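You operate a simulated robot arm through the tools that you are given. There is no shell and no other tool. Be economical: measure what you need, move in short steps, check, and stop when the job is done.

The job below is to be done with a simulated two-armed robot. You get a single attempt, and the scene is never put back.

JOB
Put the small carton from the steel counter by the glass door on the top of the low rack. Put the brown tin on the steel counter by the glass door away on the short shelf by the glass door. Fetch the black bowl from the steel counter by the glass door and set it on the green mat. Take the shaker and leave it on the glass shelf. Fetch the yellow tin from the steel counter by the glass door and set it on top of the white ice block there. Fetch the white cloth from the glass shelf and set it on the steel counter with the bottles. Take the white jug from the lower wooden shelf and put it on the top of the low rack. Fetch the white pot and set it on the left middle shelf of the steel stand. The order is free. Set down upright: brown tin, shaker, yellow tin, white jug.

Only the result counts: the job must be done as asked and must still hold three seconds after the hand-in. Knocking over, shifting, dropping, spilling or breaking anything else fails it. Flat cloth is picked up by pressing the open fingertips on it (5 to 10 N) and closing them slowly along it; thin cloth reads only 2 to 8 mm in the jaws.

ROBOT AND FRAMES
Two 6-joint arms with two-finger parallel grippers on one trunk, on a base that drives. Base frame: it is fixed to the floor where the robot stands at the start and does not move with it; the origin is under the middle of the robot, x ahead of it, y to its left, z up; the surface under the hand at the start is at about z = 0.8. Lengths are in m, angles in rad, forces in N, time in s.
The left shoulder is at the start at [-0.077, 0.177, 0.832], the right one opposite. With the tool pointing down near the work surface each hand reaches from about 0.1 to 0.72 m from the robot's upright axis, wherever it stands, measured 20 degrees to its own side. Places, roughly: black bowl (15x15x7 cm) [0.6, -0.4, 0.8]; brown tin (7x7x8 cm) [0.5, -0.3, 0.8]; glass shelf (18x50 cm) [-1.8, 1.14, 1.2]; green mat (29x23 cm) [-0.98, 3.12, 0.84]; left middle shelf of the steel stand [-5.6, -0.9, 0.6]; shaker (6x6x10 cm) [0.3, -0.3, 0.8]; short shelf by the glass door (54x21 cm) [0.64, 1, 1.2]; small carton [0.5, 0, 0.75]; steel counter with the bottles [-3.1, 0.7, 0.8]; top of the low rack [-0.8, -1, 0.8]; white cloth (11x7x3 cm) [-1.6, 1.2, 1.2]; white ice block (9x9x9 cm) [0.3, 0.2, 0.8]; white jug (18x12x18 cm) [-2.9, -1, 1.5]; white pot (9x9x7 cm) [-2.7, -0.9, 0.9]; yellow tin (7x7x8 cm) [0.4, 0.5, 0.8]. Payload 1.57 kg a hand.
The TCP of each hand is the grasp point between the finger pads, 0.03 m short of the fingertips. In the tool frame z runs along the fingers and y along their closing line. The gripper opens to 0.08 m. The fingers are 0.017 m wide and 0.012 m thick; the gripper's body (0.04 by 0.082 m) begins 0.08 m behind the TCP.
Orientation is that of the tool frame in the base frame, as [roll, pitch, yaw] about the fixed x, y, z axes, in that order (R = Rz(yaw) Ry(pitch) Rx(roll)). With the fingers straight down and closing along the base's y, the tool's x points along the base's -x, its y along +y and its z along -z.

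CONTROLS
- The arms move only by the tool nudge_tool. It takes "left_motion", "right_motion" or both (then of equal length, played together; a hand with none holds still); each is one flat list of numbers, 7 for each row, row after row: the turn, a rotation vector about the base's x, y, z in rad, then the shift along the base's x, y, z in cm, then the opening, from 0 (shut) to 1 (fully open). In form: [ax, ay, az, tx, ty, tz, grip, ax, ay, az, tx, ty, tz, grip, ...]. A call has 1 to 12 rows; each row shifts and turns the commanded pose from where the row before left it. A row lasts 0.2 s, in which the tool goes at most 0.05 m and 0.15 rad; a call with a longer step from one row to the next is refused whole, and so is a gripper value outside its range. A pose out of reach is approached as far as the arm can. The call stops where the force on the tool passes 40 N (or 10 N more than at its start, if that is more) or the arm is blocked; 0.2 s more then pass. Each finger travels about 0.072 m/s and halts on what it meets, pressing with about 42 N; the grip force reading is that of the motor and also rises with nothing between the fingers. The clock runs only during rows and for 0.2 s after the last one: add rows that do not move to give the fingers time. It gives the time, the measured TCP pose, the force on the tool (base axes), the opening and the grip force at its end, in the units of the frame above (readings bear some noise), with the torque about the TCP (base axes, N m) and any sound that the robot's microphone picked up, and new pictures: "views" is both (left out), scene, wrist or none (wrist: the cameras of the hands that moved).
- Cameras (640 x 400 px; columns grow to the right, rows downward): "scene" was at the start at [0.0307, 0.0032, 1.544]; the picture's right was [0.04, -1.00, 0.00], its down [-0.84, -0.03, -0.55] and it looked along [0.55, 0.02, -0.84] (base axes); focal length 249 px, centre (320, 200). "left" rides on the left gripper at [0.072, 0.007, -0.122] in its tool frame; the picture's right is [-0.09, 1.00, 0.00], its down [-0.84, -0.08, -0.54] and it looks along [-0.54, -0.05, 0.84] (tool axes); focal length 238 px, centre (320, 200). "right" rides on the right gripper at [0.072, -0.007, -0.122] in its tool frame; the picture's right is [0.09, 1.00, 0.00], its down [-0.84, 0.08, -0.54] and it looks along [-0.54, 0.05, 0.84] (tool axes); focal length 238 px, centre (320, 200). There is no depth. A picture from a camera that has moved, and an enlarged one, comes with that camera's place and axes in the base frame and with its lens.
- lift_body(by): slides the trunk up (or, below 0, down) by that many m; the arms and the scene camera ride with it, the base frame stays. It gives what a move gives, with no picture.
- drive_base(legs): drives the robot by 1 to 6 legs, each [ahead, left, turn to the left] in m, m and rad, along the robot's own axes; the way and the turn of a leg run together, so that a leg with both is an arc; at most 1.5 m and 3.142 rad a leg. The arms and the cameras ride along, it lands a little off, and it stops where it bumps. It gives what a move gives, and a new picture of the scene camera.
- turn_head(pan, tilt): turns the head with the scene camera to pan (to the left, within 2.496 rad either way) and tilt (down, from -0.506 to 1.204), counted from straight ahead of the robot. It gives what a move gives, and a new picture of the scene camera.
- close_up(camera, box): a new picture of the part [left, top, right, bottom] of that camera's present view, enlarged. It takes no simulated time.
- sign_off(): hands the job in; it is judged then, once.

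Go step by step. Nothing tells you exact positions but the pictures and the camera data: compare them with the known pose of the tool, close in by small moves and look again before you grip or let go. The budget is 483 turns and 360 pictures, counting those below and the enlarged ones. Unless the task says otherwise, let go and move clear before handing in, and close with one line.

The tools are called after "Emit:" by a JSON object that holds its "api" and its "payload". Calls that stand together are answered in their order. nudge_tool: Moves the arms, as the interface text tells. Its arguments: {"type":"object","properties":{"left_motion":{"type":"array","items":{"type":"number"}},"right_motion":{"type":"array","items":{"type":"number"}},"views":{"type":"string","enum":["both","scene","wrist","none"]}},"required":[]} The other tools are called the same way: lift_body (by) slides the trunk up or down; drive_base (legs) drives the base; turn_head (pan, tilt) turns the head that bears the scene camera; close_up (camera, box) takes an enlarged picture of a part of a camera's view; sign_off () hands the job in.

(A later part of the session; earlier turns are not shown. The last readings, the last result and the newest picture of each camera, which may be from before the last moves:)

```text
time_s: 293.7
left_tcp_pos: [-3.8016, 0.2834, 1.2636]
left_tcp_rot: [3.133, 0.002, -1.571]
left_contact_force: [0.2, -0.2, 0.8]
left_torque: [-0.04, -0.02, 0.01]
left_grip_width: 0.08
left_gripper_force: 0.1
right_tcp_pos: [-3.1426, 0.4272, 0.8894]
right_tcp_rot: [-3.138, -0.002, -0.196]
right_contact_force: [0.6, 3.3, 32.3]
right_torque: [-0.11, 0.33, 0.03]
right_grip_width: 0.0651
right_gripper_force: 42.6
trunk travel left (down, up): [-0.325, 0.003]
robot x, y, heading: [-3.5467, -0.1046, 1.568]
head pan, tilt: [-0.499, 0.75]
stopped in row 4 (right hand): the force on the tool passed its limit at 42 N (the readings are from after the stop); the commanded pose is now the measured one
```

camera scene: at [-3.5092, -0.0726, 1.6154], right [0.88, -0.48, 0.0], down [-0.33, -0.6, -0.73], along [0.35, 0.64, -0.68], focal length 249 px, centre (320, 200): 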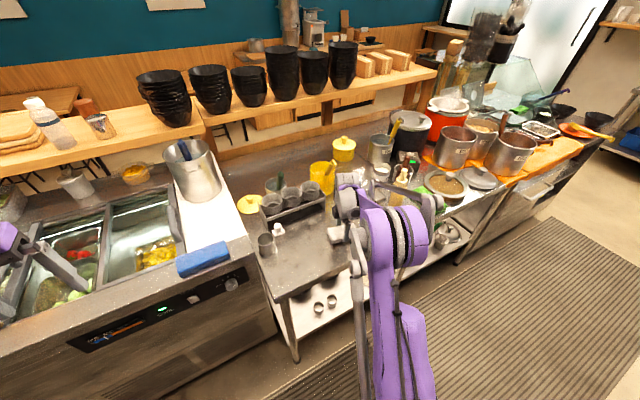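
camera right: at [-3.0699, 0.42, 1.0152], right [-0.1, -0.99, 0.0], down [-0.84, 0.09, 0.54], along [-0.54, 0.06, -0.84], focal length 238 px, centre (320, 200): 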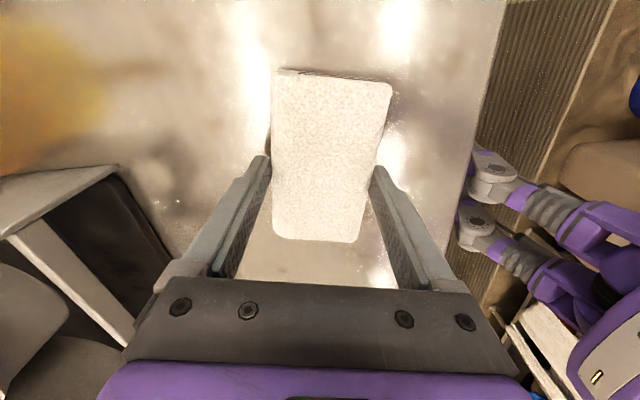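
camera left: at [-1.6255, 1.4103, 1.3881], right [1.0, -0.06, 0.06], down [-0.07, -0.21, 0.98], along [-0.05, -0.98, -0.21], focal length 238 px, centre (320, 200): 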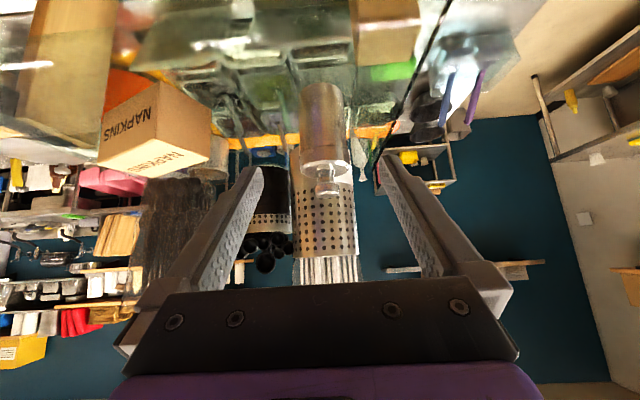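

Contact with the counter. I release and rise.

Emit:
{"api": "nudge_tool", "payload": {"right_motion": [0, 0, 0, 0, 0, 0.2, 0, 0, 0, 0, 0, 0, 0, 0.9, 0, 0, 0, 0, 0, 0, 1, 0, 0, 0, 0, 0, 0, 1, 0, 0, 0, 0, 0, 2, 1, 0, 0, 0, 0, 0, 4, 1, 0, 0, 0, 0, 0, 4, 1, 0, 0, 0, 0, 0, 4, 1, 0, 0, 0, -1, -2, 4, 1, 0, 0, 0, -1, -3, 3.5, 1, 0, 0, 0, -1, -3, 3.5, 1, 0, 0, 0, -1, -3, 3.5, 1], "views": "scene"}}

Emit:
{"api": "close_up", "payload": {"camera": "scene", "box": [240, 150, 440, 300]}}

```text
time_s: 296.3
left_tcp_pos: [-3.7987, 0.2843, 1.2629]
left_tcp_rot: [3.131, 0.0, -1.571]
left_contact_force: [0.4, -0.4, 0.3]
left_torque: [0.02, -0.04, 0.0]
left_grip_width: 0.0799
left_gripper_force: 0.0
right_tcp_pos: [-3.1825, 0.3149, 1.1724]
right_tcp_rot: [-3.14, 0.0, -0.195]
right_contact_force: [-1.2, -0.1, -0.6]
right_torque: [0.03, 0.01, 0.01]
right_grip_width: 0.0801
right_gripper_force: 0.1
trunk travel left (down, up): [-0.325, 0.003]
robot x, y, heading: [-3.5492, -0.1002, 1.57]
head pan, tilt: [-0.499, 0.75]
camera scene: at [-3.5099, -0.0745, 1.6154], right [0.88, -0.48, 0.0], down [-0.33, -0.6, -0.73], along [0.35, 0.64, -0.68], focal length 249 px, centre (320, 200)
```

scene: 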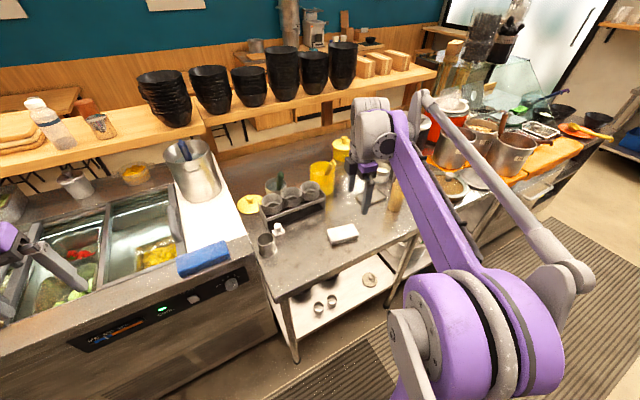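

```text
2.67 times, centred on (340, 225) of scene
camera zoom: at [-3.5099, -0.0745, 1.6154], right [0.88, -0.48, 0.0], down [-0.33, -0.6, -0.73], along [0.35, 0.64, -0.68], focal length 663 px, centre (267, 133)
```

zoom: 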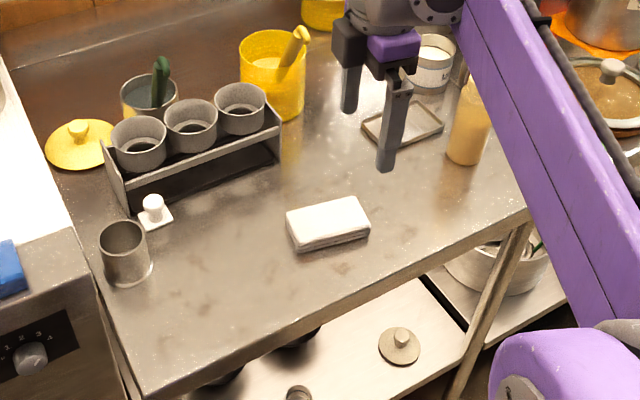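

The cloth lies on the bottle counter. I turn the right hand back to its default and move towards the jug's place, turning round.

Emit:
{"api": "nudge_tool", "payload": {"right_motion": [0, 0, -0.138, -1.5, -0.8, 0.8, 1, 0, 0, -0.138, -1.5, -0.8, 0.8, 1, 0, 0, -0.138, -1.5, -0.8, 0.8, 1, 0, 0, -0.138, -1.5, -0.8, 0.8, 1, 0, 0, -0.138, -1.5, -0.8, 0.8, 1, 0, 0, -0.138, -1.5, -0.8, 0.8, 1, 0, 0, -0.138, -1.5, -0.8, 0.8, 1, 0, 0, -0.138, -1.5, -0.8, 0.8, 1, 0, 0, -0.138, -1.5, -0.8, 0.8, 1, 0, 0, -0.138, -1.5, -0.8, 0.8, 1], "views": "none"}}

Emit:
{"api": "drive_base", "payload": {"legs": [[-0.03, -0.7, 0], [0, 0, 3.141]]}}

Emit:
{"api": "turn_head", "payload": {"pan": 0.0, "tilt": 0.2}}

```text
time_s: 298.5
left_tcp_pos: [-3.7989, 0.2855, 1.2621]
left_tcp_rot: [3.132, 0.0, -1.569]
left_contact_force: [0.0, -0.3, 0.2]
left_torque: [-0.01, -0.03, -0.01]
left_grip_width: 0.0798
left_gripper_force: 0.0
right_tcp_pos: [-3.3321, 0.2376, 1.2518]
right_tcp_rot: [-3.14, 0.001, -1.578]
right_contact_force: [-1.1, -0.7, -0.1]
right_torque: [0.02, 0.04, 0.02]
right_grip_width: 0.08
right_gripper_force: 0.0
trunk travel left (down, up): [-0.325, 0.003]
robot x, y, heading: [-3.551, -0.1034, 1.572]
head pan, tilt: [-0.499, 0.75]
```

```text
time_s: 312.2
left_tcp_pos: [-2.6357, -0.5281, 1.2636]
left_tcp_rot: [3.131, -0.001, 1.548]
left_contact_force: [0.0, -0.1, 0.4]
left_torque: [0.0, 0.01, 0.0]
left_grip_width: 0.0801
left_gripper_force: 0.0
right_tcp_pos: [-3.1026, -0.4698, 1.2513]
right_tcp_rot: [-3.141, 0.001, 1.544]
right_contact_force: [-0.3, -0.5, -0.4]
right_torque: [0.01, -0.01, 0.0]
right_grip_width: 0.0801
right_gripper_force: 0.0
trunk travel left (down, up): [-0.325, 0.003]
robot x, y, heading: [-2.8743, -0.1354, -1.588]
head pan, tilt: [-0.499, 0.75]
camera scene: at [-2.9144, -0.1625, 1.6154], right [-0.87, 0.5, 0.0], down [0.34, 0.59, -0.73], along [-0.36, -0.63, -0.68], focal length 249 px, centre (320, 200)
```

scene: 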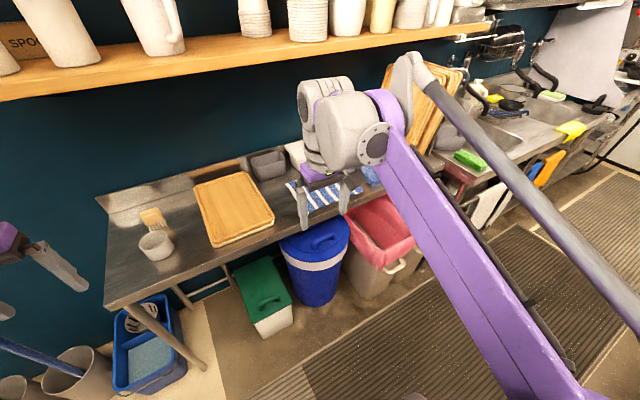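

```text
time_s: 313.1
left_tcp_pos: [-2.6352, -0.5282, 1.263]
left_tcp_rot: [3.131, -0.001, 1.551]
left_contact_force: [0.9, 0.6, -0.5]
left_torque: [-0.02, -0.04, 0.01]
left_grip_width: 0.0801
left_gripper_force: 0.0
right_tcp_pos: [-3.1015, -0.4687, 1.251]
right_tcp_rot: [-3.141, 0.0, 1.545]
right_contact_force: [-0.1, -0.6, 0.3]
right_torque: [-0.03, -0.01, 0.01]
right_grip_width: 0.0801
right_gripper_force: 0.1
trunk travel left (down, up): [-0.325, 0.003]
robot x, y, heading: [-2.874, -0.1348, -1.596]
head pan, tilt: [0.0, 0.201]
camera scene: at [-2.8752, -0.1838, 1.665], right [-1.0, 0.02, 0.0], down [0.0, 0.2, -0.98], along [-0.02, -0.98, -0.2], focal length 249 px, centre (320, 200)
```

scene: 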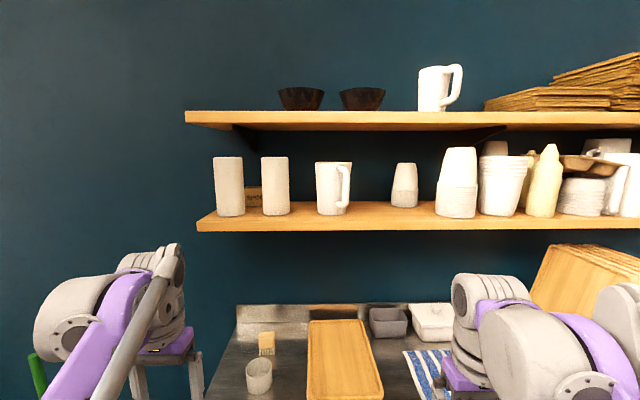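

Emit:
{"api": "close_up", "payload": {"camera": "scene", "box": [190, 90, 420, 240]}}

Emit:
{"api": "close_up", "payload": {"camera": "scene", "box": [190, 290, 400, 400]}}

```text
2.67 times, centred on (305, 165) of scene
camera zoom: at [-2.8752, -0.1838, 1.665], right [-1.0, 0.02, 0.0], down [0.0, 0.2, -0.98], along [-0.02, -0.98, -0.2], focal length 663 px, centre (360, 293)
```

zoom: 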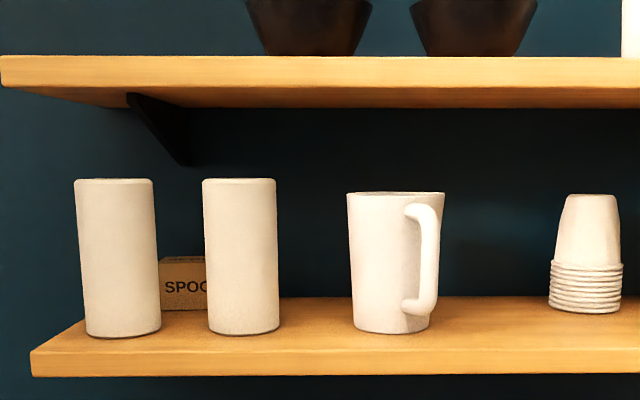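

```text
3.05 times, centred on (295, 345) of scene
camera zoom: at [-2.8752, -0.1838, 1.665], right [-1.0, 0.02, 0.0], down [0.0, 0.2, -0.98], along [-0.02, -0.98, -0.2], focal length 758 px, centre (396, -242)
```

zoom: 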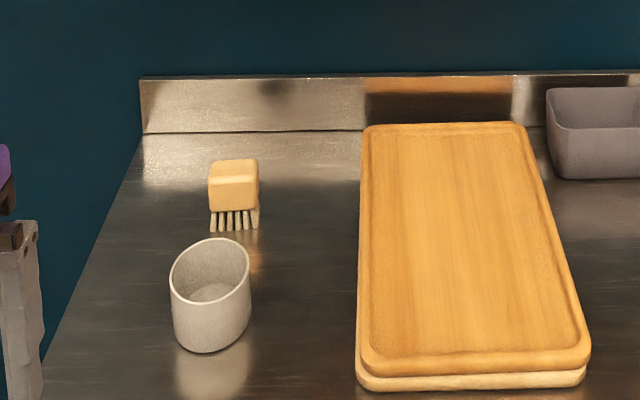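

The jug's handle points toward me and slightly right, its bar at about (-2.97, -0.91, z 1.51–1.60); the pot is the small white one on the counter below left. I approach and turn the right hand level to take the handle.

Emit:
{"api": "drive_base", "payload": {"legs": [[0, 0, 0.022], [0.18, 0.06, 0]]}}

Emit:
{"api": "nudge_tool", "payload": {"right_motion": [-0.1428, 0, 0, 0, 0, 2, 1, -0.1428, 0, 0, 0, 0, 2, 1, -0.1428, 0, 0, 0, 0, 2, 1, -0.1428, 0, 0, 0, 0, 2, 1, -0.1428, 0, 0, 0, 0, 2, 1, -0.1428, 0, 0, 0, 0, 2, 1, -0.1428, 0, 0, 0, 0, 2, 1, -0.1428, 0, 0, 0, 0, 2, 1, -0.1428, 0, 0, 0, 0, 2, 1, -0.1428, 0, 0, 0, 0, 2, 1, -0.1428, 0, 0, 0, 0, 2, 1], "views": "both"}}

```text
time_s: 315.0
left_tcp_pos: [-2.5699, -0.7008, 1.2618]
left_tcp_rot: [3.132, 0.001, 1.566]
left_contact_force: [0.4, 0.2, -0.2]
left_torque: [0.0, -0.01, -0.03]
left_grip_width: 0.08
left_gripper_force: 0.0
right_tcp_pos: [-3.0382, -0.6521, 1.2504]
right_tcp_rot: [3.141, 0.0, 1.561]
right_contact_force: [-0.9, -0.8, -0.1]
right_torque: [-0.03, -0.04, -0.04]
right_grip_width: 0.08
right_gripper_force: 0.0
trunk travel left (down, up): [-0.325, 0.003]
robot x, y, heading: [-2.817, -0.3126, -1.578]
head pan, tilt: [0.0, 0.201]
camera scene: at [-2.8163, -0.3613, 1.6648], right [-1.0, 0.01, 0.0], down [0.0, 0.2, -0.98], along [-0.01, -0.98, -0.2], focal length 249 px, centre (320, 200)
```

scene: 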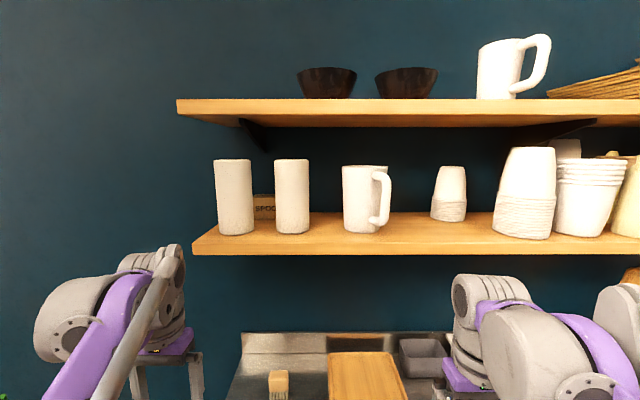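

```text
time_s: 317.4
left_tcp_pos: [-2.5712, -0.7016, 1.2634]
left_tcp_rot: [3.131, -0.001, 1.565]
left_contact_force: [-0.5, -0.2, -0.3]
left_torque: [0.02, 0.01, 0.02]
left_grip_width: 0.0799
left_gripper_force: 0.1
right_tcp_pos: [-3.0405, -0.6525, 1.4702]
right_tcp_rot: [1.561, 1.562, -0.013]
right_contact_force: [-0.7, 0.8, -0.9]
right_torque: [0.03, 0.01, 0.0]
right_grip_width: 0.08
right_gripper_force: 0.0
trunk travel left (down, up): [-0.325, 0.003]
robot x, y, heading: [-2.8173, -0.3142, -1.575]
head pan, tilt: [0.0, 0.201]
camera scene: at [-2.8162, -0.3624, 1.665], right [-1.0, 0.01, 0.0], down [0.0, 0.2, -0.98], along [-0.01, -0.98, -0.2], focal length 249 px, centre (320, 200)
camera right: at [-3.0466, -0.5292, 1.3989], right [1.0, 0.0, -0.08], down [0.07, 0.54, 0.84], along [0.04, -0.84, 0.54], focal length 238 px, centre (320, 200)
```

scene: 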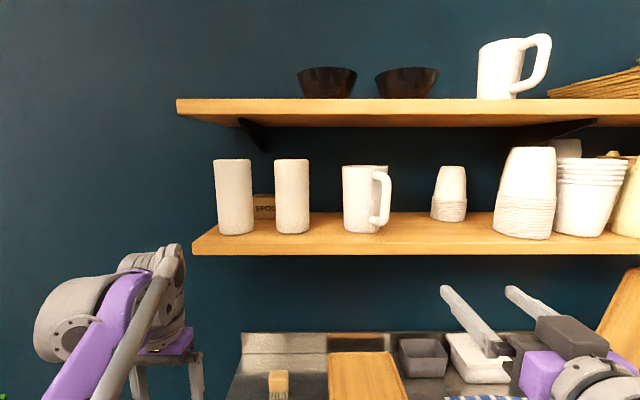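
right: 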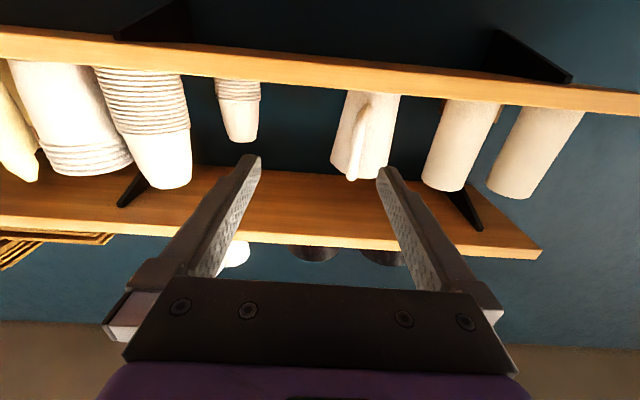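

Triangulated: jug axis (-2.93, -0.99), handle bar (-2.965, -0.89). I line the hand up with the handle's plane, 12 cm short of it.

Emit:
{"api": "nudge_tool", "payload": {"right_motion": [0, 0, 0.075, 1, -3.05, 1.6, 1, 0, 0, 0.075, 1, -3.05, 1.6, 1, 0, 0, 0.075, 1, -3.05, 1.6, 1, 0, 0, 0.075, 1, -3.05, 1.6, 1, 0, 0, 0, 0, 0, 0, 1], "views": "both"}}

Emit:
{"api": "close_up", "payload": {"camera": "right", "box": [220, 60, 420, 220]}}

Emit:
{"api": "close_up", "payload": {"camera": "scene", "box": [320, 130, 480, 260]}}

```text
time_s: 318.6
left_tcp_pos: [-2.5714, -0.7014, 1.2621]
left_tcp_rot: [3.131, 0.001, 1.567]
left_contact_force: [-1.1, 0.4, 0.0]
left_torque: [0.0, 0.01, -0.01]
left_grip_width: 0.0798
left_gripper_force: 0.1
right_tcp_pos: [-2.9988, -0.7738, 1.5326]
right_tcp_rot: [1.566, 1.561, 0.298]
right_contact_force: [0.0, 0.3, 0.0]
right_torque: [0.0, -0.03, -0.01]
right_grip_width: 0.0801
right_gripper_force: 0.1
trunk travel left (down, up): [-0.325, 0.003]
robot x, y, heading: [-2.8173, -0.3131, -1.574]
head pan, tilt: [0.0, 0.201]
camera scene: at [-2.8159, -0.3613, 1.665], right [-1.0, 0.01, 0.0], down [0.0, 0.2, -0.98], along [-0.01, -0.98, -0.2], focal length 249 px, centre (320, 200)
camera right: at [-3.0404, -0.6579, 1.4609], right [0.95, 0.29, -0.08], down [-0.09, 0.54, 0.84], along [0.29, -0.79, 0.54], focal length 238 px, centre (320, 200)
```

scene: 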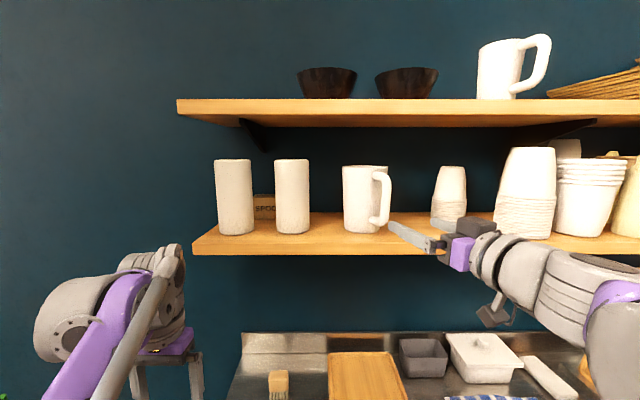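
right: 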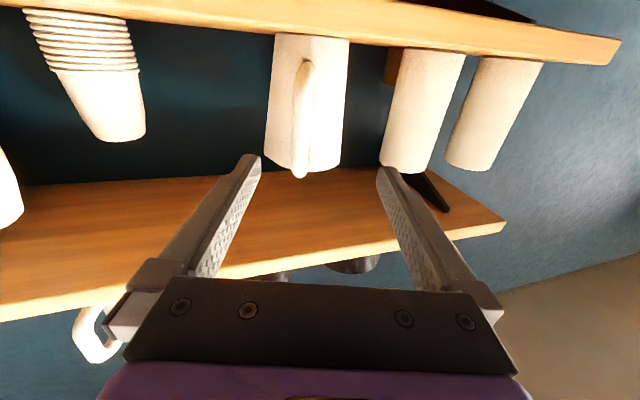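

```text
2.50 times, centred on (320, 140) of right
camera zoom: at [-3.0404, -0.6579, 1.4609], right [0.95, 0.29, -0.08], down [-0.09, 0.54, 0.84], along [0.29, -0.79, 0.54], focal length 596 px, centre (320, 350)
```

zoom: 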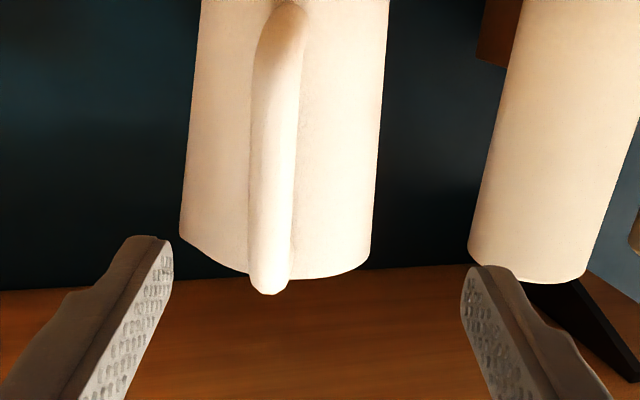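

```text
3.08 times, centred on (400, 195) of scene
camera zoom: at [-2.8159, -0.3613, 1.665], right [-1.0, 0.01, 0.0], down [0.0, 0.2, -0.98], along [-0.01, -0.98, -0.2], focal length 765 px, centre (74, 215)
```

zoom: 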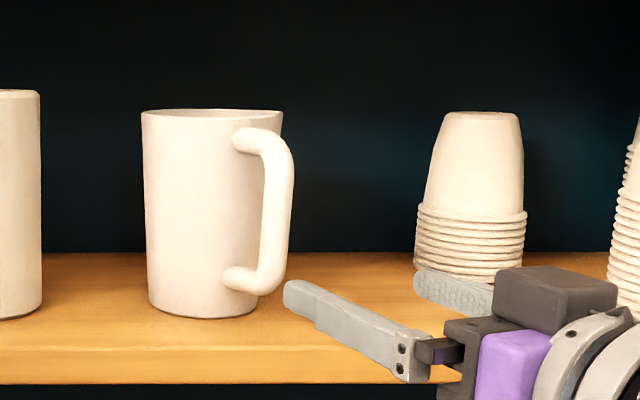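

The handle's straight bar is at about (-2.973, -0.922), z 1.52–1.59. I correct sideways by 2 cm and approach part way.

Emit:
{"api": "nudge_tool", "payload": {"right_motion": [0, 0, 0, -1.8, -0.55, 1.75, 1, 0, 0, 0, 1.2, -3.8, 0, 1, 0, 0, 0, 1.2, -3.8, 0, 1, 0, 0, 0, 0, 0, 0, 1], "views": "both"}}

Emit:
{"api": "close_up", "payload": {"camera": "scene", "box": [320, 130, 480, 260]}}

```text
time_s: 319.6
left_tcp_pos: [-2.5709, -0.7029, 1.263]
left_tcp_rot: [3.131, 0.0, 1.564]
left_contact_force: [-0.5, 0.4, -0.2]
left_torque: [-0.03, 0.03, 0.0]
left_grip_width: 0.08
left_gripper_force: 0.0
right_tcp_pos: [-2.9934, -0.8547, 1.5534]
right_tcp_rot: [1.532, 1.559, 0.262]
right_contact_force: [0.4, -0.1, -0.1]
right_torque: [-0.02, 0.02, 0.01]
right_grip_width: 0.0803
right_gripper_force: 0.1
trunk travel left (down, up): [-0.325, 0.003]
robot x, y, heading: [-2.8158, -0.311, -1.579]
head pan, tilt: [0.0, 0.201]
camera scene: at [-2.8163, -0.3613, 1.665], right [-1.0, 0.01, 0.0], down [0.0, 0.2, -0.98], along [-0.01, -0.98, -0.2], focal length 249 px, centre (320, 200)
camera right: at [-3.0357, -0.7377, 1.4809], right [0.95, 0.29, -0.08], down [-0.09, 0.54, 0.84], along [0.29, -0.79, 0.54], focal length 238 px, centre (320, 200)
```

scene: 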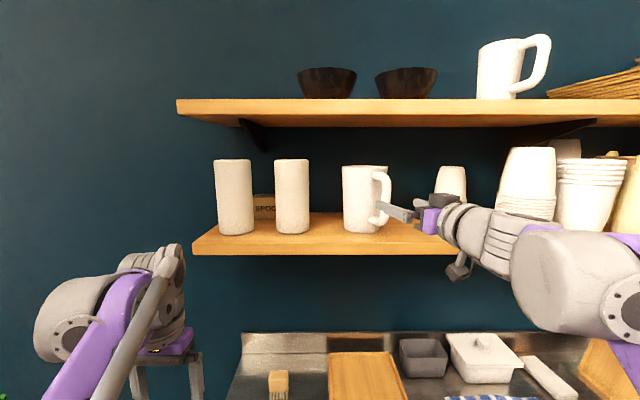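
right: 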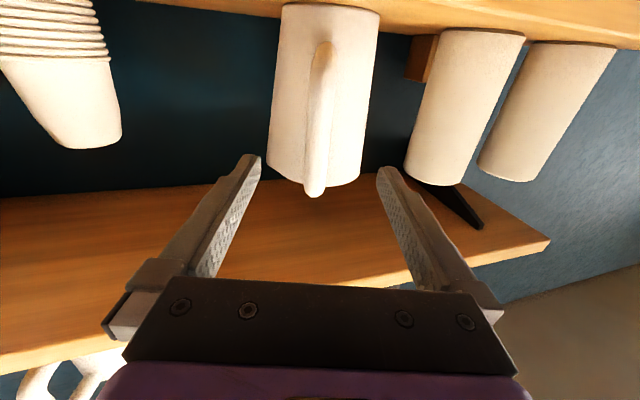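

```text
3.08 times, centred on (400, 195) of scene
camera zoom: at [-2.8163, -0.3613, 1.665], right [-1.0, 0.01, 0.0], down [0.0, 0.2, -0.98], along [-0.01, -0.98, -0.2], focal length 765 px, centre (74, 215)
```

zoom: 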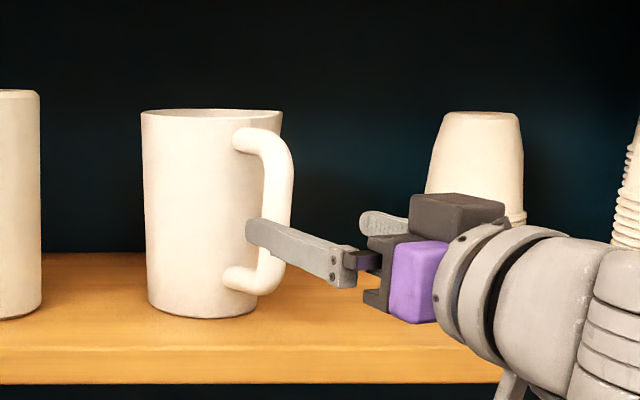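

Finger and bar line up well. I move forward 6.5 cm and slightly up so the bar is at the grasp point.

Emit:
{"api": "nudge_tool", "payload": {"right_motion": [0, 0, 0, 0.65, -2.05, 0.4, 1, 0, 0, 0, 0.65, -2.05, 0.3, 1, 0, 0, 0, 0.65, -2.05, 0.3, 1, 0, 0, 0, 0, 0, 0, 1], "views": "wrist"}}

Emit:
{"api": "close_up", "payload": {"camera": "scene", "box": [320, 130, 480, 260]}}

```text
time_s: 320.6
left_tcp_pos: [-2.5711, -0.7028, 1.2618]
left_tcp_rot: [3.132, -0.002, 1.567]
left_contact_force: [0.2, -0.3, -0.7]
left_torque: [-0.01, -0.02, -0.02]
left_grip_width: 0.0799
left_gripper_force: 0.0
right_tcp_pos: [-2.9724, -0.9172, 1.5616]
right_tcp_rot: [1.562, 1.559, 0.29]
right_contact_force: [-0.2, -0.5, 0.0]
right_torque: [0.03, -0.01, 0.01]
right_grip_width: 0.08
right_gripper_force: 0.1
trunk travel left (down, up): [-0.325, 0.003]
robot x, y, heading: [-2.8175, -0.3088, -1.574]
head pan, tilt: [0.0, 0.201]
camera right: at [-3.0134, -0.8012, 1.4894], right [0.95, 0.29, -0.08], down [-0.09, 0.54, 0.84], along [0.29, -0.79, 0.54], focal length 238 px, centre (320, 200)
```

right: 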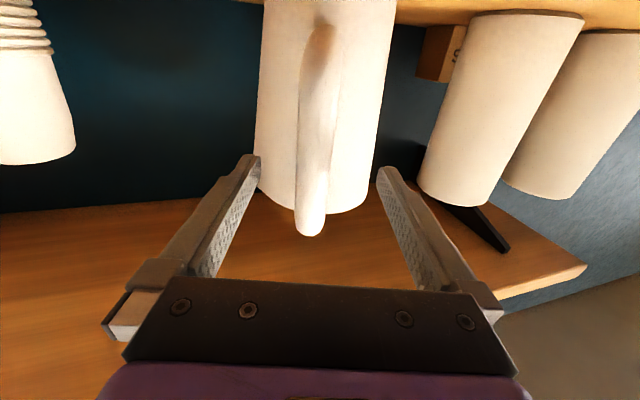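

```text
3.08 times, centred on (400, 195) of scene
camera zoom: at [-2.8162, -0.3619, 1.665], right [-1.0, 0.01, 0.0], down [0.0, 0.2, -0.98], along [-0.01, -0.98, -0.2], focal length 765 px, centre (74, 215)
```

zoom: 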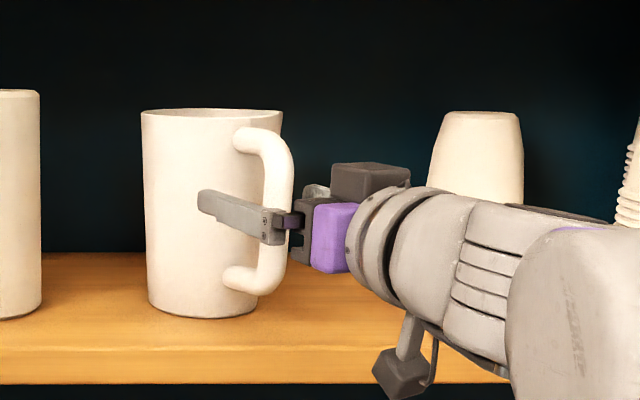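

The bar is between the fingers. I close on it.

Emit:
{"api": "nudge_tool", "payload": {"right_motion": [0, 0, 0, 0, 0, 0, 0.6, 0, 0, 0, 0, 0, 0, 0.4, 0, 0, 0, 0, 0, 0, 0.2, 0, 0, 0, 0, 0, 0, 0, 0, 0, 0, 0, 0, 0, 0, 0, 0, 0, 0, 0, 0, 0], "views": "wrist"}}

Emit:
{"api": "close_up", "payload": {"camera": "scene", "box": [320, 130, 480, 260]}}

```text
time_s: 322.0
left_tcp_pos: [-2.5711, -0.7026, 1.264]
left_tcp_rot: [3.13, -0.001, 1.563]
left_contact_force: [-0.5, 0.3, 0.6]
left_torque: [0.0, -0.02, -0.01]
left_grip_width: 0.0799
left_gripper_force: 0.0
right_tcp_pos: [-2.9726, -0.9174, 1.5615]
right_tcp_rot: [1.593, 1.561, 0.319]
right_contact_force: [-0.3, 0.0, 2.2]
right_torque: [-0.21, 0.1, -0.03]
right_grip_width: 0.0198
right_gripper_force: 33.7
trunk travel left (down, up): [-0.325, 0.003]
robot x, y, heading: [-2.8206, -0.3118, -1.573]
head pan, tilt: [0.0, 0.201]
camera right: at [-3.0135, -0.8014, 1.4893], right [0.95, 0.29, -0.08], down [-0.09, 0.54, 0.84], along [0.29, -0.79, 0.54], focal length 238 px, centre (320, 200)
```

right: 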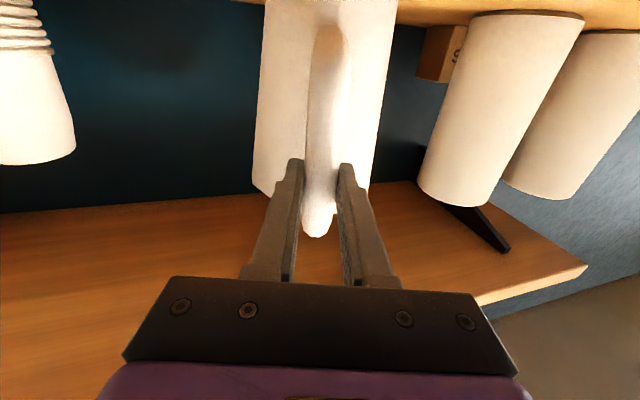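

```text
3.08 times, centred on (400, 195) of scene
camera zoom: at [-2.8162, -0.3624, 1.6651], right [-1.0, 0.01, 0.0], down [0.0, 0.2, -0.98], along [-0.01, -0.98, -0.2], focal length 765 px, centre (74, 215)
```

zoom: 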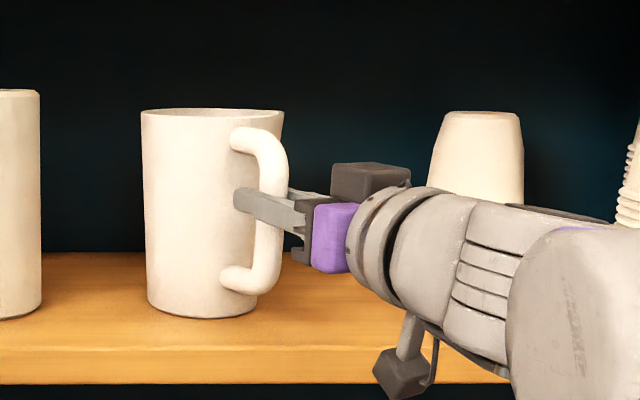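

The handle is gripped (2 cm). I lift gently and check for droop.

Emit:
{"api": "nudge_tool", "payload": {"right_motion": [0, 0, 0, 0, 0, 0, 0, 0, 0, 0, 0, 0, 0.5, 0, 0, 0, 0, 0, 0, 1, 0, 0, 0, 0, 0, 0, 1, 0, 0, 0, 0, 0, 0, 0, 0], "views": "none"}}

Emit:
{"api": "close_up", "payload": {"camera": "scene", "box": [320, 130, 480, 260]}}

```text
time_s: 323.2
left_tcp_pos: [-2.5715, -0.7019, 1.2627]
left_tcp_rot: [3.131, -0.002, 1.567]
left_contact_force: [0.2, -0.5, -1.1]
left_torque: [0.01, 0.02, 0.02]
left_grip_width: 0.0802
left_gripper_force: 0.1
right_tcp_pos: [-2.9721, -0.9169, 1.5853]
right_tcp_rot: [1.607, 1.56, 0.337]
right_contact_force: [0.0, -0.2, -1.4]
right_torque: [0.09, 0.06, -0.01]
right_grip_width: 0.0199
right_gripper_force: 33.8
trunk travel left (down, up): [-0.325, 0.003]
robot x, y, heading: [-2.8149, -0.3105, -1.575]
head pan, tilt: [0.0, 0.201]
```

```text
3.08 times, centred on (400, 195) of scene
camera zoom: at [-2.8162, -0.3625, 1.665], right [-1.0, 0.01, 0.0], down [0.0, 0.2, -0.98], along [-0.01, -0.98, -0.2], focal length 765 px, centre (74, 215)
```

zoom: 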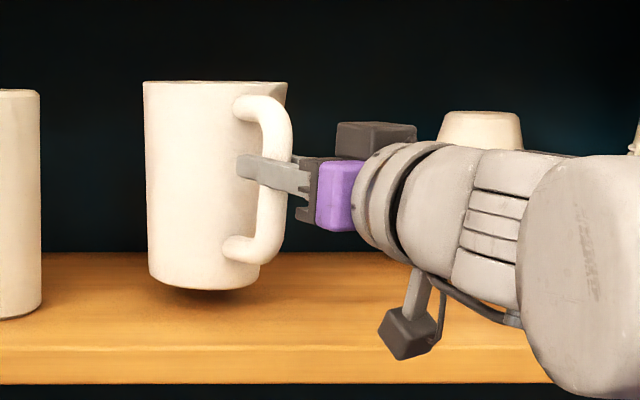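

The jug is light and hangs nearly level. I back the robot off by 0.25 m to pull it clear of the shelf.

Emit:
{"api": "drive_base", "payload": {"legs": [[-0.25, 0, 0]]}}

```text
time_s: 325.0
left_tcp_pos: [-2.5697, -0.4612, 1.2625]
left_tcp_rot: [3.131, 0.0, 1.565]
left_contact_force: [-0.2, -0.5, -0.5]
left_torque: [0.01, 0.01, 0.0]
left_grip_width: 0.0801
left_gripper_force: 0.0
right_tcp_pos: [-2.9731, -0.6753, 1.5874]
right_tcp_rot: [1.627, 1.56, 0.354]
right_contact_force: [0.7, 0.7, -1.7]
right_torque: [0.09, 0.07, 0.01]
right_grip_width: 0.0198
right_gripper_force: 33.8
trunk travel left (down, up): [-0.325, 0.003]
robot x, y, heading: [-2.8159, -0.0665, -1.575]
head pan, tilt: [0.0, 0.201]
camera scene: at [-2.8149, -0.1204, 1.6652], right [-1.0, 0.01, 0.0], down [0.0, 0.2, -0.98], along [-0.01, -0.98, -0.2], focal length 249 px, centre (320, 200)
```

scene: 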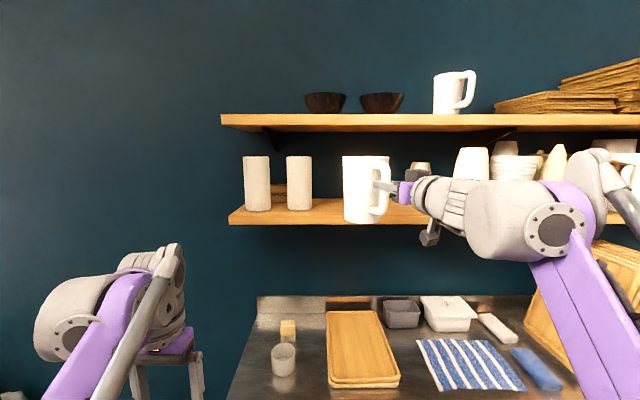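

The jug is out. I lower it in front of the robot for the drive to the low rack.

Emit:
{"api": "nudge_tool", "payload": {"right_motion": [0, 0, 0, 0, 1, -4, 0, 0, 0, 0, 0, 1, -4, 0, 0, 0, 0, 0, 1, -4, 0, 0, 0, 0, 0, 1, -4, 0, 0, 0, 0, 0, 1, -4, 0, 0, 0, 0, 0, 1, -4, 0, 0, 0, 0, 0, 1, -4, 0, 0, 0, 0, 0, 1, -4, 0, 0, 0, 0, 0, 1, -4, 0, 0, 0, 0, 0, 1, -4, 0], "views": "scene"}}

```text
time_s: 327.2
left_tcp_pos: [-2.5698, -0.4606, 1.2619]
left_tcp_rot: [3.129, -0.002, 1.566]
left_contact_force: [0.6, 0.7, -0.4]
left_torque: [0.0, -0.02, -0.01]
left_grip_width: 0.0802
left_gripper_force: 0.1
right_tcp_pos: [-2.9709, -0.5737, 1.1829]
right_tcp_rot: [1.639, 1.56, 0.369]
right_contact_force: [-0.2, -0.7, -1.2]
right_torque: [0.12, 0.03, 0.0]
right_grip_width: 0.0198
right_gripper_force: 33.8
trunk travel left (down, up): [-0.325, 0.003]
robot x, y, heading: [-2.8178, -0.0658, -1.573]
head pan, tilt: [0.0, 0.201]
camera scene: at [-2.8152, -0.12, 1.665], right [-1.0, 0.01, 0.0], down [0.0, 0.2, -0.98], along [-0.01, -0.98, -0.2], focal length 249 px, centre (320, 200)
```

scene: 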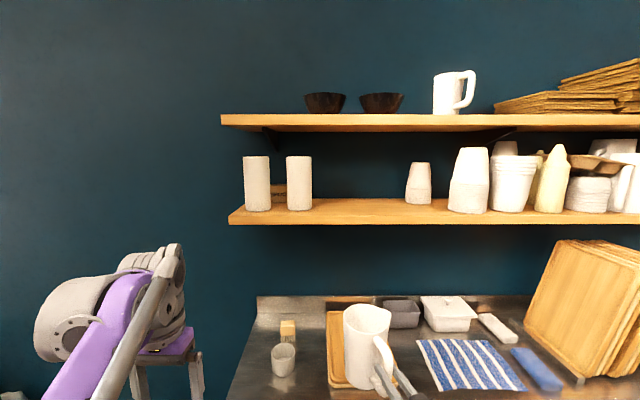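

I drive sideways along the aisle to the rack.

Emit:
{"api": "drive_base", "payload": {"legs": [[0, 0.97, 0], [0, 0.97, 0]]}}

Emit:
{"api": "turn_head", "payload": {"pan": 0.0, "tilt": 0.6}}

```text
time_s: 344.5
left_tcp_pos: [-0.6387, -0.4885, 1.2635]
left_tcp_rot: [3.131, -0.003, 1.559]
left_contact_force: [-0.4, 0.2, 0.1]
left_torque: [-0.02, 0.05, 0.0]
left_grip_width: 0.0799
left_gripper_force: 0.1
right_tcp_pos: [-1.0414, -0.5998, 1.183]
right_tcp_rot: [1.613, 1.56, 0.335]
right_contact_force: [0.5, -0.1, -1.2]
right_torque: [0.08, 0.03, -0.05]
right_grip_width: 0.0201
right_gripper_force: 33.9
trunk travel left (down, up): [-0.325, 0.003]
robot x, y, heading: [-0.8826, -0.0969, -1.582]
head pan, tilt: [0.0, 0.201]
camera scene: at [-0.8822, -0.1466, 1.665], right [-1.0, 0.01, 0.0], down [0.0, 0.2, -0.98], along [-0.01, -0.98, -0.2], focal length 249 px, centre (320, 200)
```

scene: 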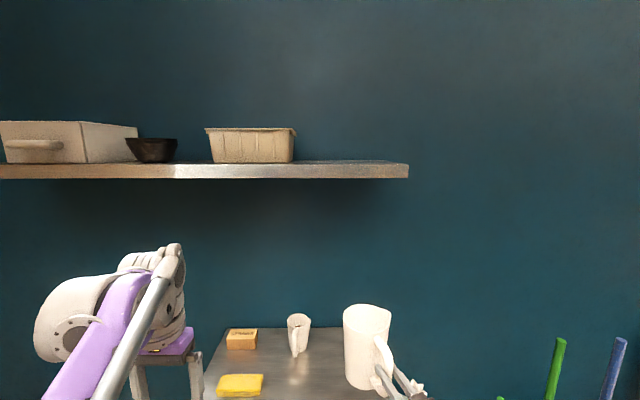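

```text
time_s: 345.3
left_tcp_pos: [-0.6397, -0.4878, 1.2628]
left_tcp_rot: [3.132, -0.001, 1.558]
left_contact_force: [0.6, -1.4, 0.5]
left_torque: [-0.01, 0.03, 0.01]
left_grip_width: 0.0799
left_gripper_force: 0.1
right_tcp_pos: [-1.0414, -0.5998, 1.1844]
right_tcp_rot: [1.612, 1.559, 0.337]
right_contact_force: [0.7, 0.3, -1.8]
right_torque: [0.1, 0.01, 0.01]
right_grip_width: 0.02
right_gripper_force: 33.5
trunk travel left (down, up): [-0.325, 0.003]
robot x, y, heading: [-0.8832, -0.0977, -1.588]
head pan, tilt: [0.0, 0.6]
camera scene: at [-0.8822, -0.1418, 1.6283], right [-1.0, 0.01, 0.0], down [0.01, 0.56, -0.83], along [-0.01, -0.83, -0.56], focal length 249 px, centre (320, 200)
```

scene: 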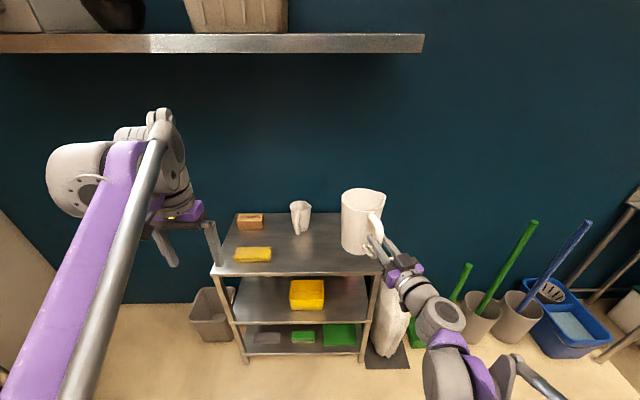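

I drive forward 0.32 m over the rack.

Emit:
{"api": "drive_base", "payload": {"legs": [[0.32, 0.02, 0.01]]}}

Emit:
{"api": "turn_head", "payload": {"pan": 0.0, "tilt": 0.8}}

```text
time_s: 347.5
left_tcp_pos: [-0.6264, -0.8064, 1.2641]
left_tcp_rot: [3.13, 0.0, 1.558]
left_contact_force: [0.7, -1.0, 0.0]
left_torque: [0.01, 0.02, -0.01]
left_grip_width: 0.08
left_gripper_force: 0.1
right_tcp_pos: [-1.0288, -0.914, 1.1837]
right_tcp_rot: [1.622, 1.561, 0.338]
right_contact_force: [0.5, -0.9, -1.0]
right_torque: [0.07, 0.04, 0.0]
right_grip_width: 0.0202
right_gripper_force: 33.9
trunk travel left (down, up): [-0.325, 0.003]
robot x, y, heading: [-0.8679, -0.4138, -1.588]
head pan, tilt: [0.0, 0.6]
camera scene: at [-0.8677, -0.4582, 1.6281], right [-1.0, 0.02, 0.0], down [0.01, 0.56, -0.83], along [-0.01, -0.83, -0.56], focal length 249 px, centre (320, 200)
```

scene: 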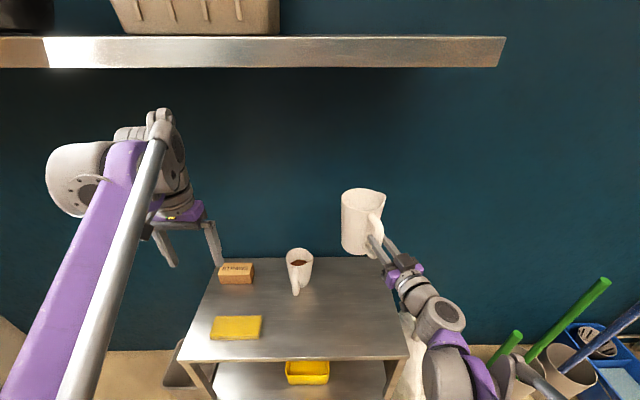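

```text
time_s: 348.2
left_tcp_pos: [-0.6251, -0.807, 1.2633]
left_tcp_rot: [3.131, -0.002, 1.558]
left_contact_force: [0.2, -0.3, 0.3]
left_torque: [-0.02, -0.01, 0.03]
left_grip_width: 0.0798
left_gripper_force: 0.0
right_tcp_pos: [-1.0291, -0.9149, 1.184]
right_tcp_rot: [1.633, 1.559, 0.352]
right_contact_force: [0.6, 0.3, -1.3]
right_torque: [0.08, 0.05, -0.01]
right_grip_width: 0.0197
right_gripper_force: 34.0
trunk travel left (down, up): [-0.325, 0.003]
robot x, y, heading: [-0.8654, -0.418, -1.585]
head pan, tilt: [0.0, 0.799]
camera scene: at [-0.8676, -0.4515, 1.6115], right [-1.0, 0.02, 0.0], down [0.01, 0.72, -0.7], along [-0.01, -0.7, -0.72], focal length 249 px, centre (320, 200)
```

scene: 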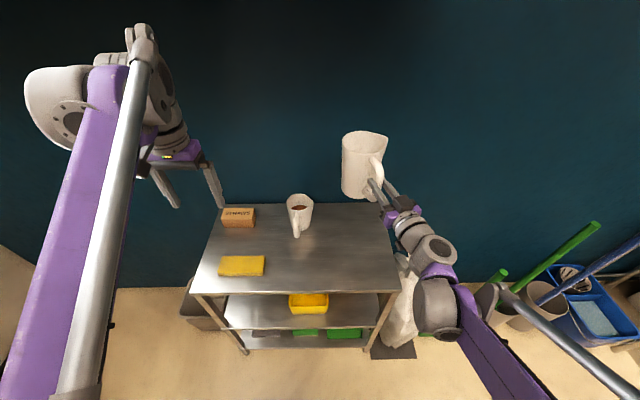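

Jug axis would land near (-0.99, -1.02), clear of the small jug. I lower in stages.

Emit:
{"api": "nudge_tool", "payload": {"right_motion": [0, 0, 0, 0, 0, -4, 0, 0, 0, 0, 0, 0, -4, 0, 0, 0, 0, 0, 0, -4, 0, 0, 0, 0, 0, 0, -4, 0, 0, 0, 0, 0, 0, 0, 0], "views": "both"}}

Emit:
{"api": "close_up", "payload": {"camera": "scene", "box": [270, 120, 470, 320]}}

```text
time_s: 349.4
left_tcp_pos: [-0.6259, -0.8062, 1.262]
left_tcp_rot: [3.132, 0.0, 1.557]
left_contact_force: [-0.5, 1.2, -1.0]
left_torque: [0.03, -0.03, 0.06]
left_grip_width: 0.0801
left_gripper_force: 0.0
right_tcp_pos: [-1.0288, -0.9143, 1.0264]
right_tcp_rot: [1.577, 1.561, 0.295]
right_contact_force: [-0.2, 0.2, -1.4]
right_torque: [0.13, 0.0, 0.0]
right_grip_width: 0.0198
right_gripper_force: 33.7
trunk travel left (down, up): [-0.325, 0.003]
robot x, y, heading: [-0.8679, -0.4144, -1.587]
head pan, tilt: [0.0, 0.799]
camera scene: at [-0.8674, -0.4502, 1.6114], right [-1.0, 0.02, 0.0], down [0.01, 0.72, -0.7], along [-0.01, -0.7, -0.72], focal length 249 px, centre (320, 200)
camera right: at [-1.069, -0.7983, 0.9546], right [0.96, 0.28, -0.08], down [-0.09, 0.54, 0.84], along [0.28, -0.79, 0.54], focal length 238 px, centre (320, 200)
```

scene: 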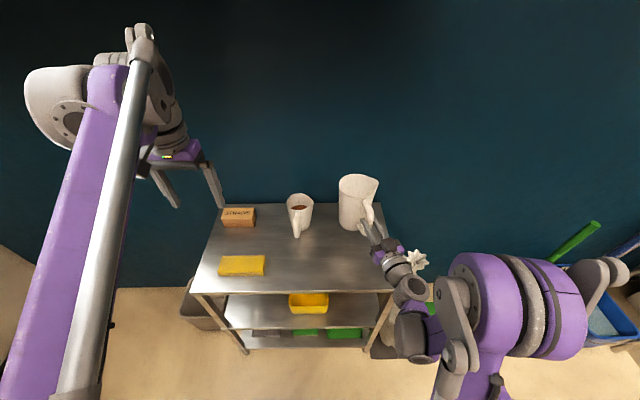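
right: 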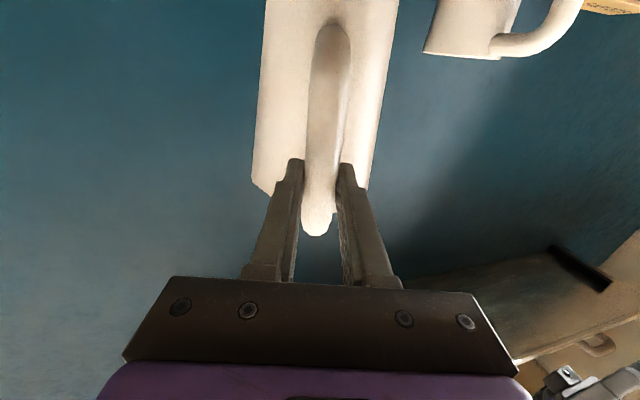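

```text
2.00 times, centred on (370, 220) of scene
camera zoom: at [-0.8674, -0.4502, 1.6114], right [-1.0, 0.02, 0.0], down [0.01, 0.72, -0.7], along [-0.01, -0.7, -0.72], focal length 497 px, centre (220, 160)
```

zoom: 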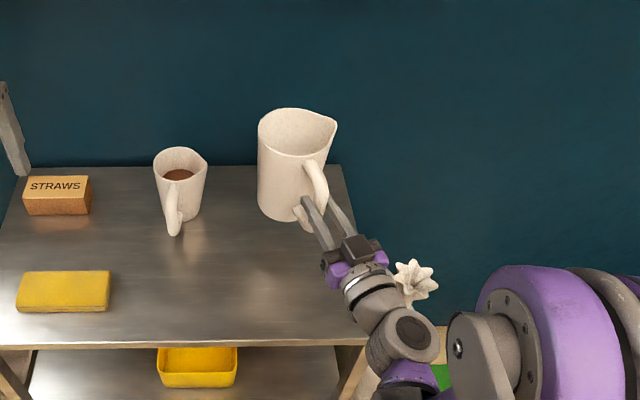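

All clear; I lower to contact.

Emit:
{"api": "nudge_tool", "payload": {"right_motion": [0, 0, 0, 0.5, 0, -3, 0, 0, 0, 0, 0.5, 0, -3, 0, 0, 0, 0, 0, 0, -1, 0, 0, 0, 0, 0, 0, -0.3, 0, 0, 0, 0, 0, 0, -0.3, 0, 0, 0, 0, 0, 0, -0.3, 0, 0, 0, 0, 0, 0, 0, 0], "views": "none"}}

Emit:
{"api": "close_up", "payload": {"camera": "scene", "box": [270, 120, 470, 320]}}

```text
time_s: 351.0
left_tcp_pos: [-0.6255, -0.8063, 1.2624]
left_tcp_rot: [3.132, -0.001, 1.557]
left_contact_force: [0.0, -0.9, 0.4]
left_torque: [0.0, 0.04, 0.0]
left_grip_width: 0.0797
left_gripper_force: 0.1
right_tcp_pos: [-1.0229, -0.9504, 1.003]
right_tcp_rot: [1.718, 1.558, 0.437]
right_contact_force: [0.0, -0.4, -1.4]
right_torque: [0.12, 0.02, -0.01]
right_grip_width: 0.02
right_gripper_force: 33.4
right hand out of reach, approached as far as the arm can: row 1, 2, 3, 5
trunk travel left (down, up): [-0.325, 0.003]
robot x, y, heading: [-0.869, -0.4099, -1.585]
head pan, tilt: [0.0, 0.799]
```

```text
2.00 times, centred on (370, 220) of scene
camera zoom: at [-0.8676, -0.4511, 1.6114], right [-1.0, 0.02, 0.0], down [0.01, 0.72, -0.7], along [-0.01, -0.7, -0.72], focal length 497 px, centre (220, 160)
```

zoom: 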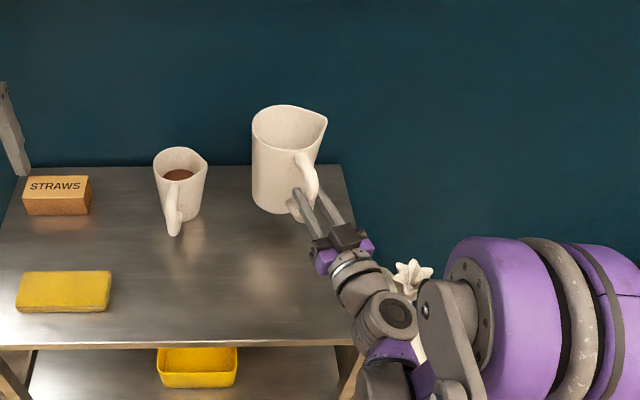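

The arm is at its folding limit; I use the trunk to lower the jug instead.

Emit:
{"api": "lift_body", "payload": {"by": -0.05}}

Emit:
{"api": "close_up", "payload": {"camera": "scene", "box": [270, 120, 470, 320]}}

```text
time_s: 351.9
left_tcp_pos: [-0.6263, -0.8067, 1.2118]
left_tcp_rot: [3.13, -0.002, 1.557]
left_contact_force: [0.2, -0.2, 0.3]
left_torque: [0.01, -0.02, 0.06]
left_grip_width: 0.0801
left_gripper_force: 0.1
right_tcp_pos: [-1.0211, -0.9502, 0.9502]
right_tcp_rot: [1.638, 1.56, 0.354]
right_contact_force: [0.3, -0.4, -1.4]
right_torque: [0.08, 0.05, -0.02]
right_grip_width: 0.0199
right_gripper_force: 34.2
trunk travel left (down, up): [-0.275, 0.053]
robot x, y, heading: [-0.8667, -0.4151, -1.587]
head pan, tilt: [0.0, 0.799]
```

```text
2.00 times, centred on (370, 220) of scene
camera zoom: at [-0.8677, -0.4545, 1.5584], right [-1.0, 0.02, 0.0], down [0.01, 0.72, -0.7], along [-0.01, -0.7, -0.72], focal length 497 px, centre (220, 160)
```

zoom: 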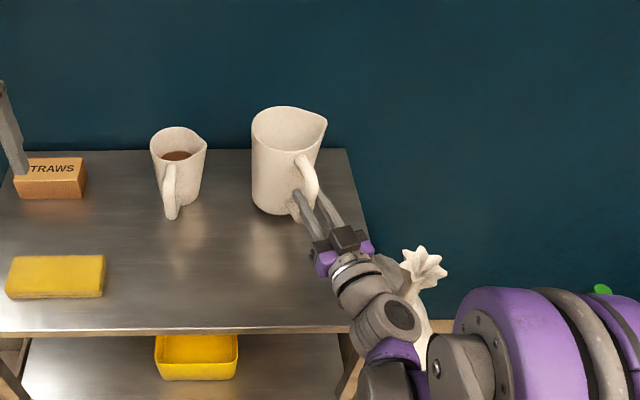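

Emit:
{"api": "lift_body", "payload": {"by": -0.01}}

Emit:
{"api": "lift_body", "payload": {"by": -0.004}}

Emit:
{"api": "lift_body", "payload": {"by": -0.003}}

```text
time_s: 352.5
left_tcp_pos: [-0.626, -0.8058, 1.202]
left_tcp_rot: [3.131, 0.001, 1.558]
left_contact_force: [0.3, -0.3, -0.3]
left_torque: [0.02, 0.06, 0.02]
left_grip_width: 0.08
left_gripper_force: 0.1
right_tcp_pos: [-1.0222, -0.9503, 0.9393]
right_tcp_rot: [1.614, 1.561, 0.332]
right_contact_force: [-0.6, -0.2, -1.6]
right_torque: [0.11, 0.02, 0.0]
right_grip_width: 0.0197
right_gripper_force: 33.8
trunk travel left (down, up): [-0.265, 0.063]
robot x, y, heading: [-0.8677, -0.4123, -1.587]
head pan, tilt: [0.0, 0.799]
```

```text
time_s: 353.0
left_tcp_pos: [-0.6254, -0.807, 1.1983]
left_tcp_rot: [3.133, 0.0, 1.557]
left_contact_force: [-0.7, -0.3, 0.8]
left_torque: [0.0, 0.0, 0.0]
left_grip_width: 0.0802
left_gripper_force: 0.1
right_tcp_pos: [-1.0217, -0.9495, 0.9358]
right_tcp_rot: [1.622, 1.561, 0.341]
right_contact_force: [-0.2, 1.0, -1.4]
right_torque: [0.1, -0.01, -0.02]
right_grip_width: 0.02
right_gripper_force: 34.1
trunk travel left (down, up): [-0.261, 0.067]
robot x, y, heading: [-0.8688, -0.4144, -1.589]
head pan, tilt: [0.0, 0.799]
```

```text
time_s: 353.6
left_tcp_pos: [-0.6247, -0.8049, 1.1947]
left_tcp_rot: [3.132, 0.0, 1.557]
left_contact_force: [0.1, 1.2, 0.0]
left_torque: [-0.02, -0.01, 0.02]
left_grip_width: 0.0801
left_gripper_force: 0.1
right_tcp_pos: [-1.0231, -0.9486, 0.9317]
right_tcp_rot: [1.628, 1.562, 0.347]
right_contact_force: [0.4, 0.7, 1.2]
right_torque: [-0.14, -0.01, 0.02]
right_grip_width: 0.0204
right_gripper_force: 33.8
trunk travel left (down, up): [-0.258, 0.07]
robot x, y, heading: [-0.8683, -0.4121, -1.585]
head pan, tilt: [0.0, 0.799]
```

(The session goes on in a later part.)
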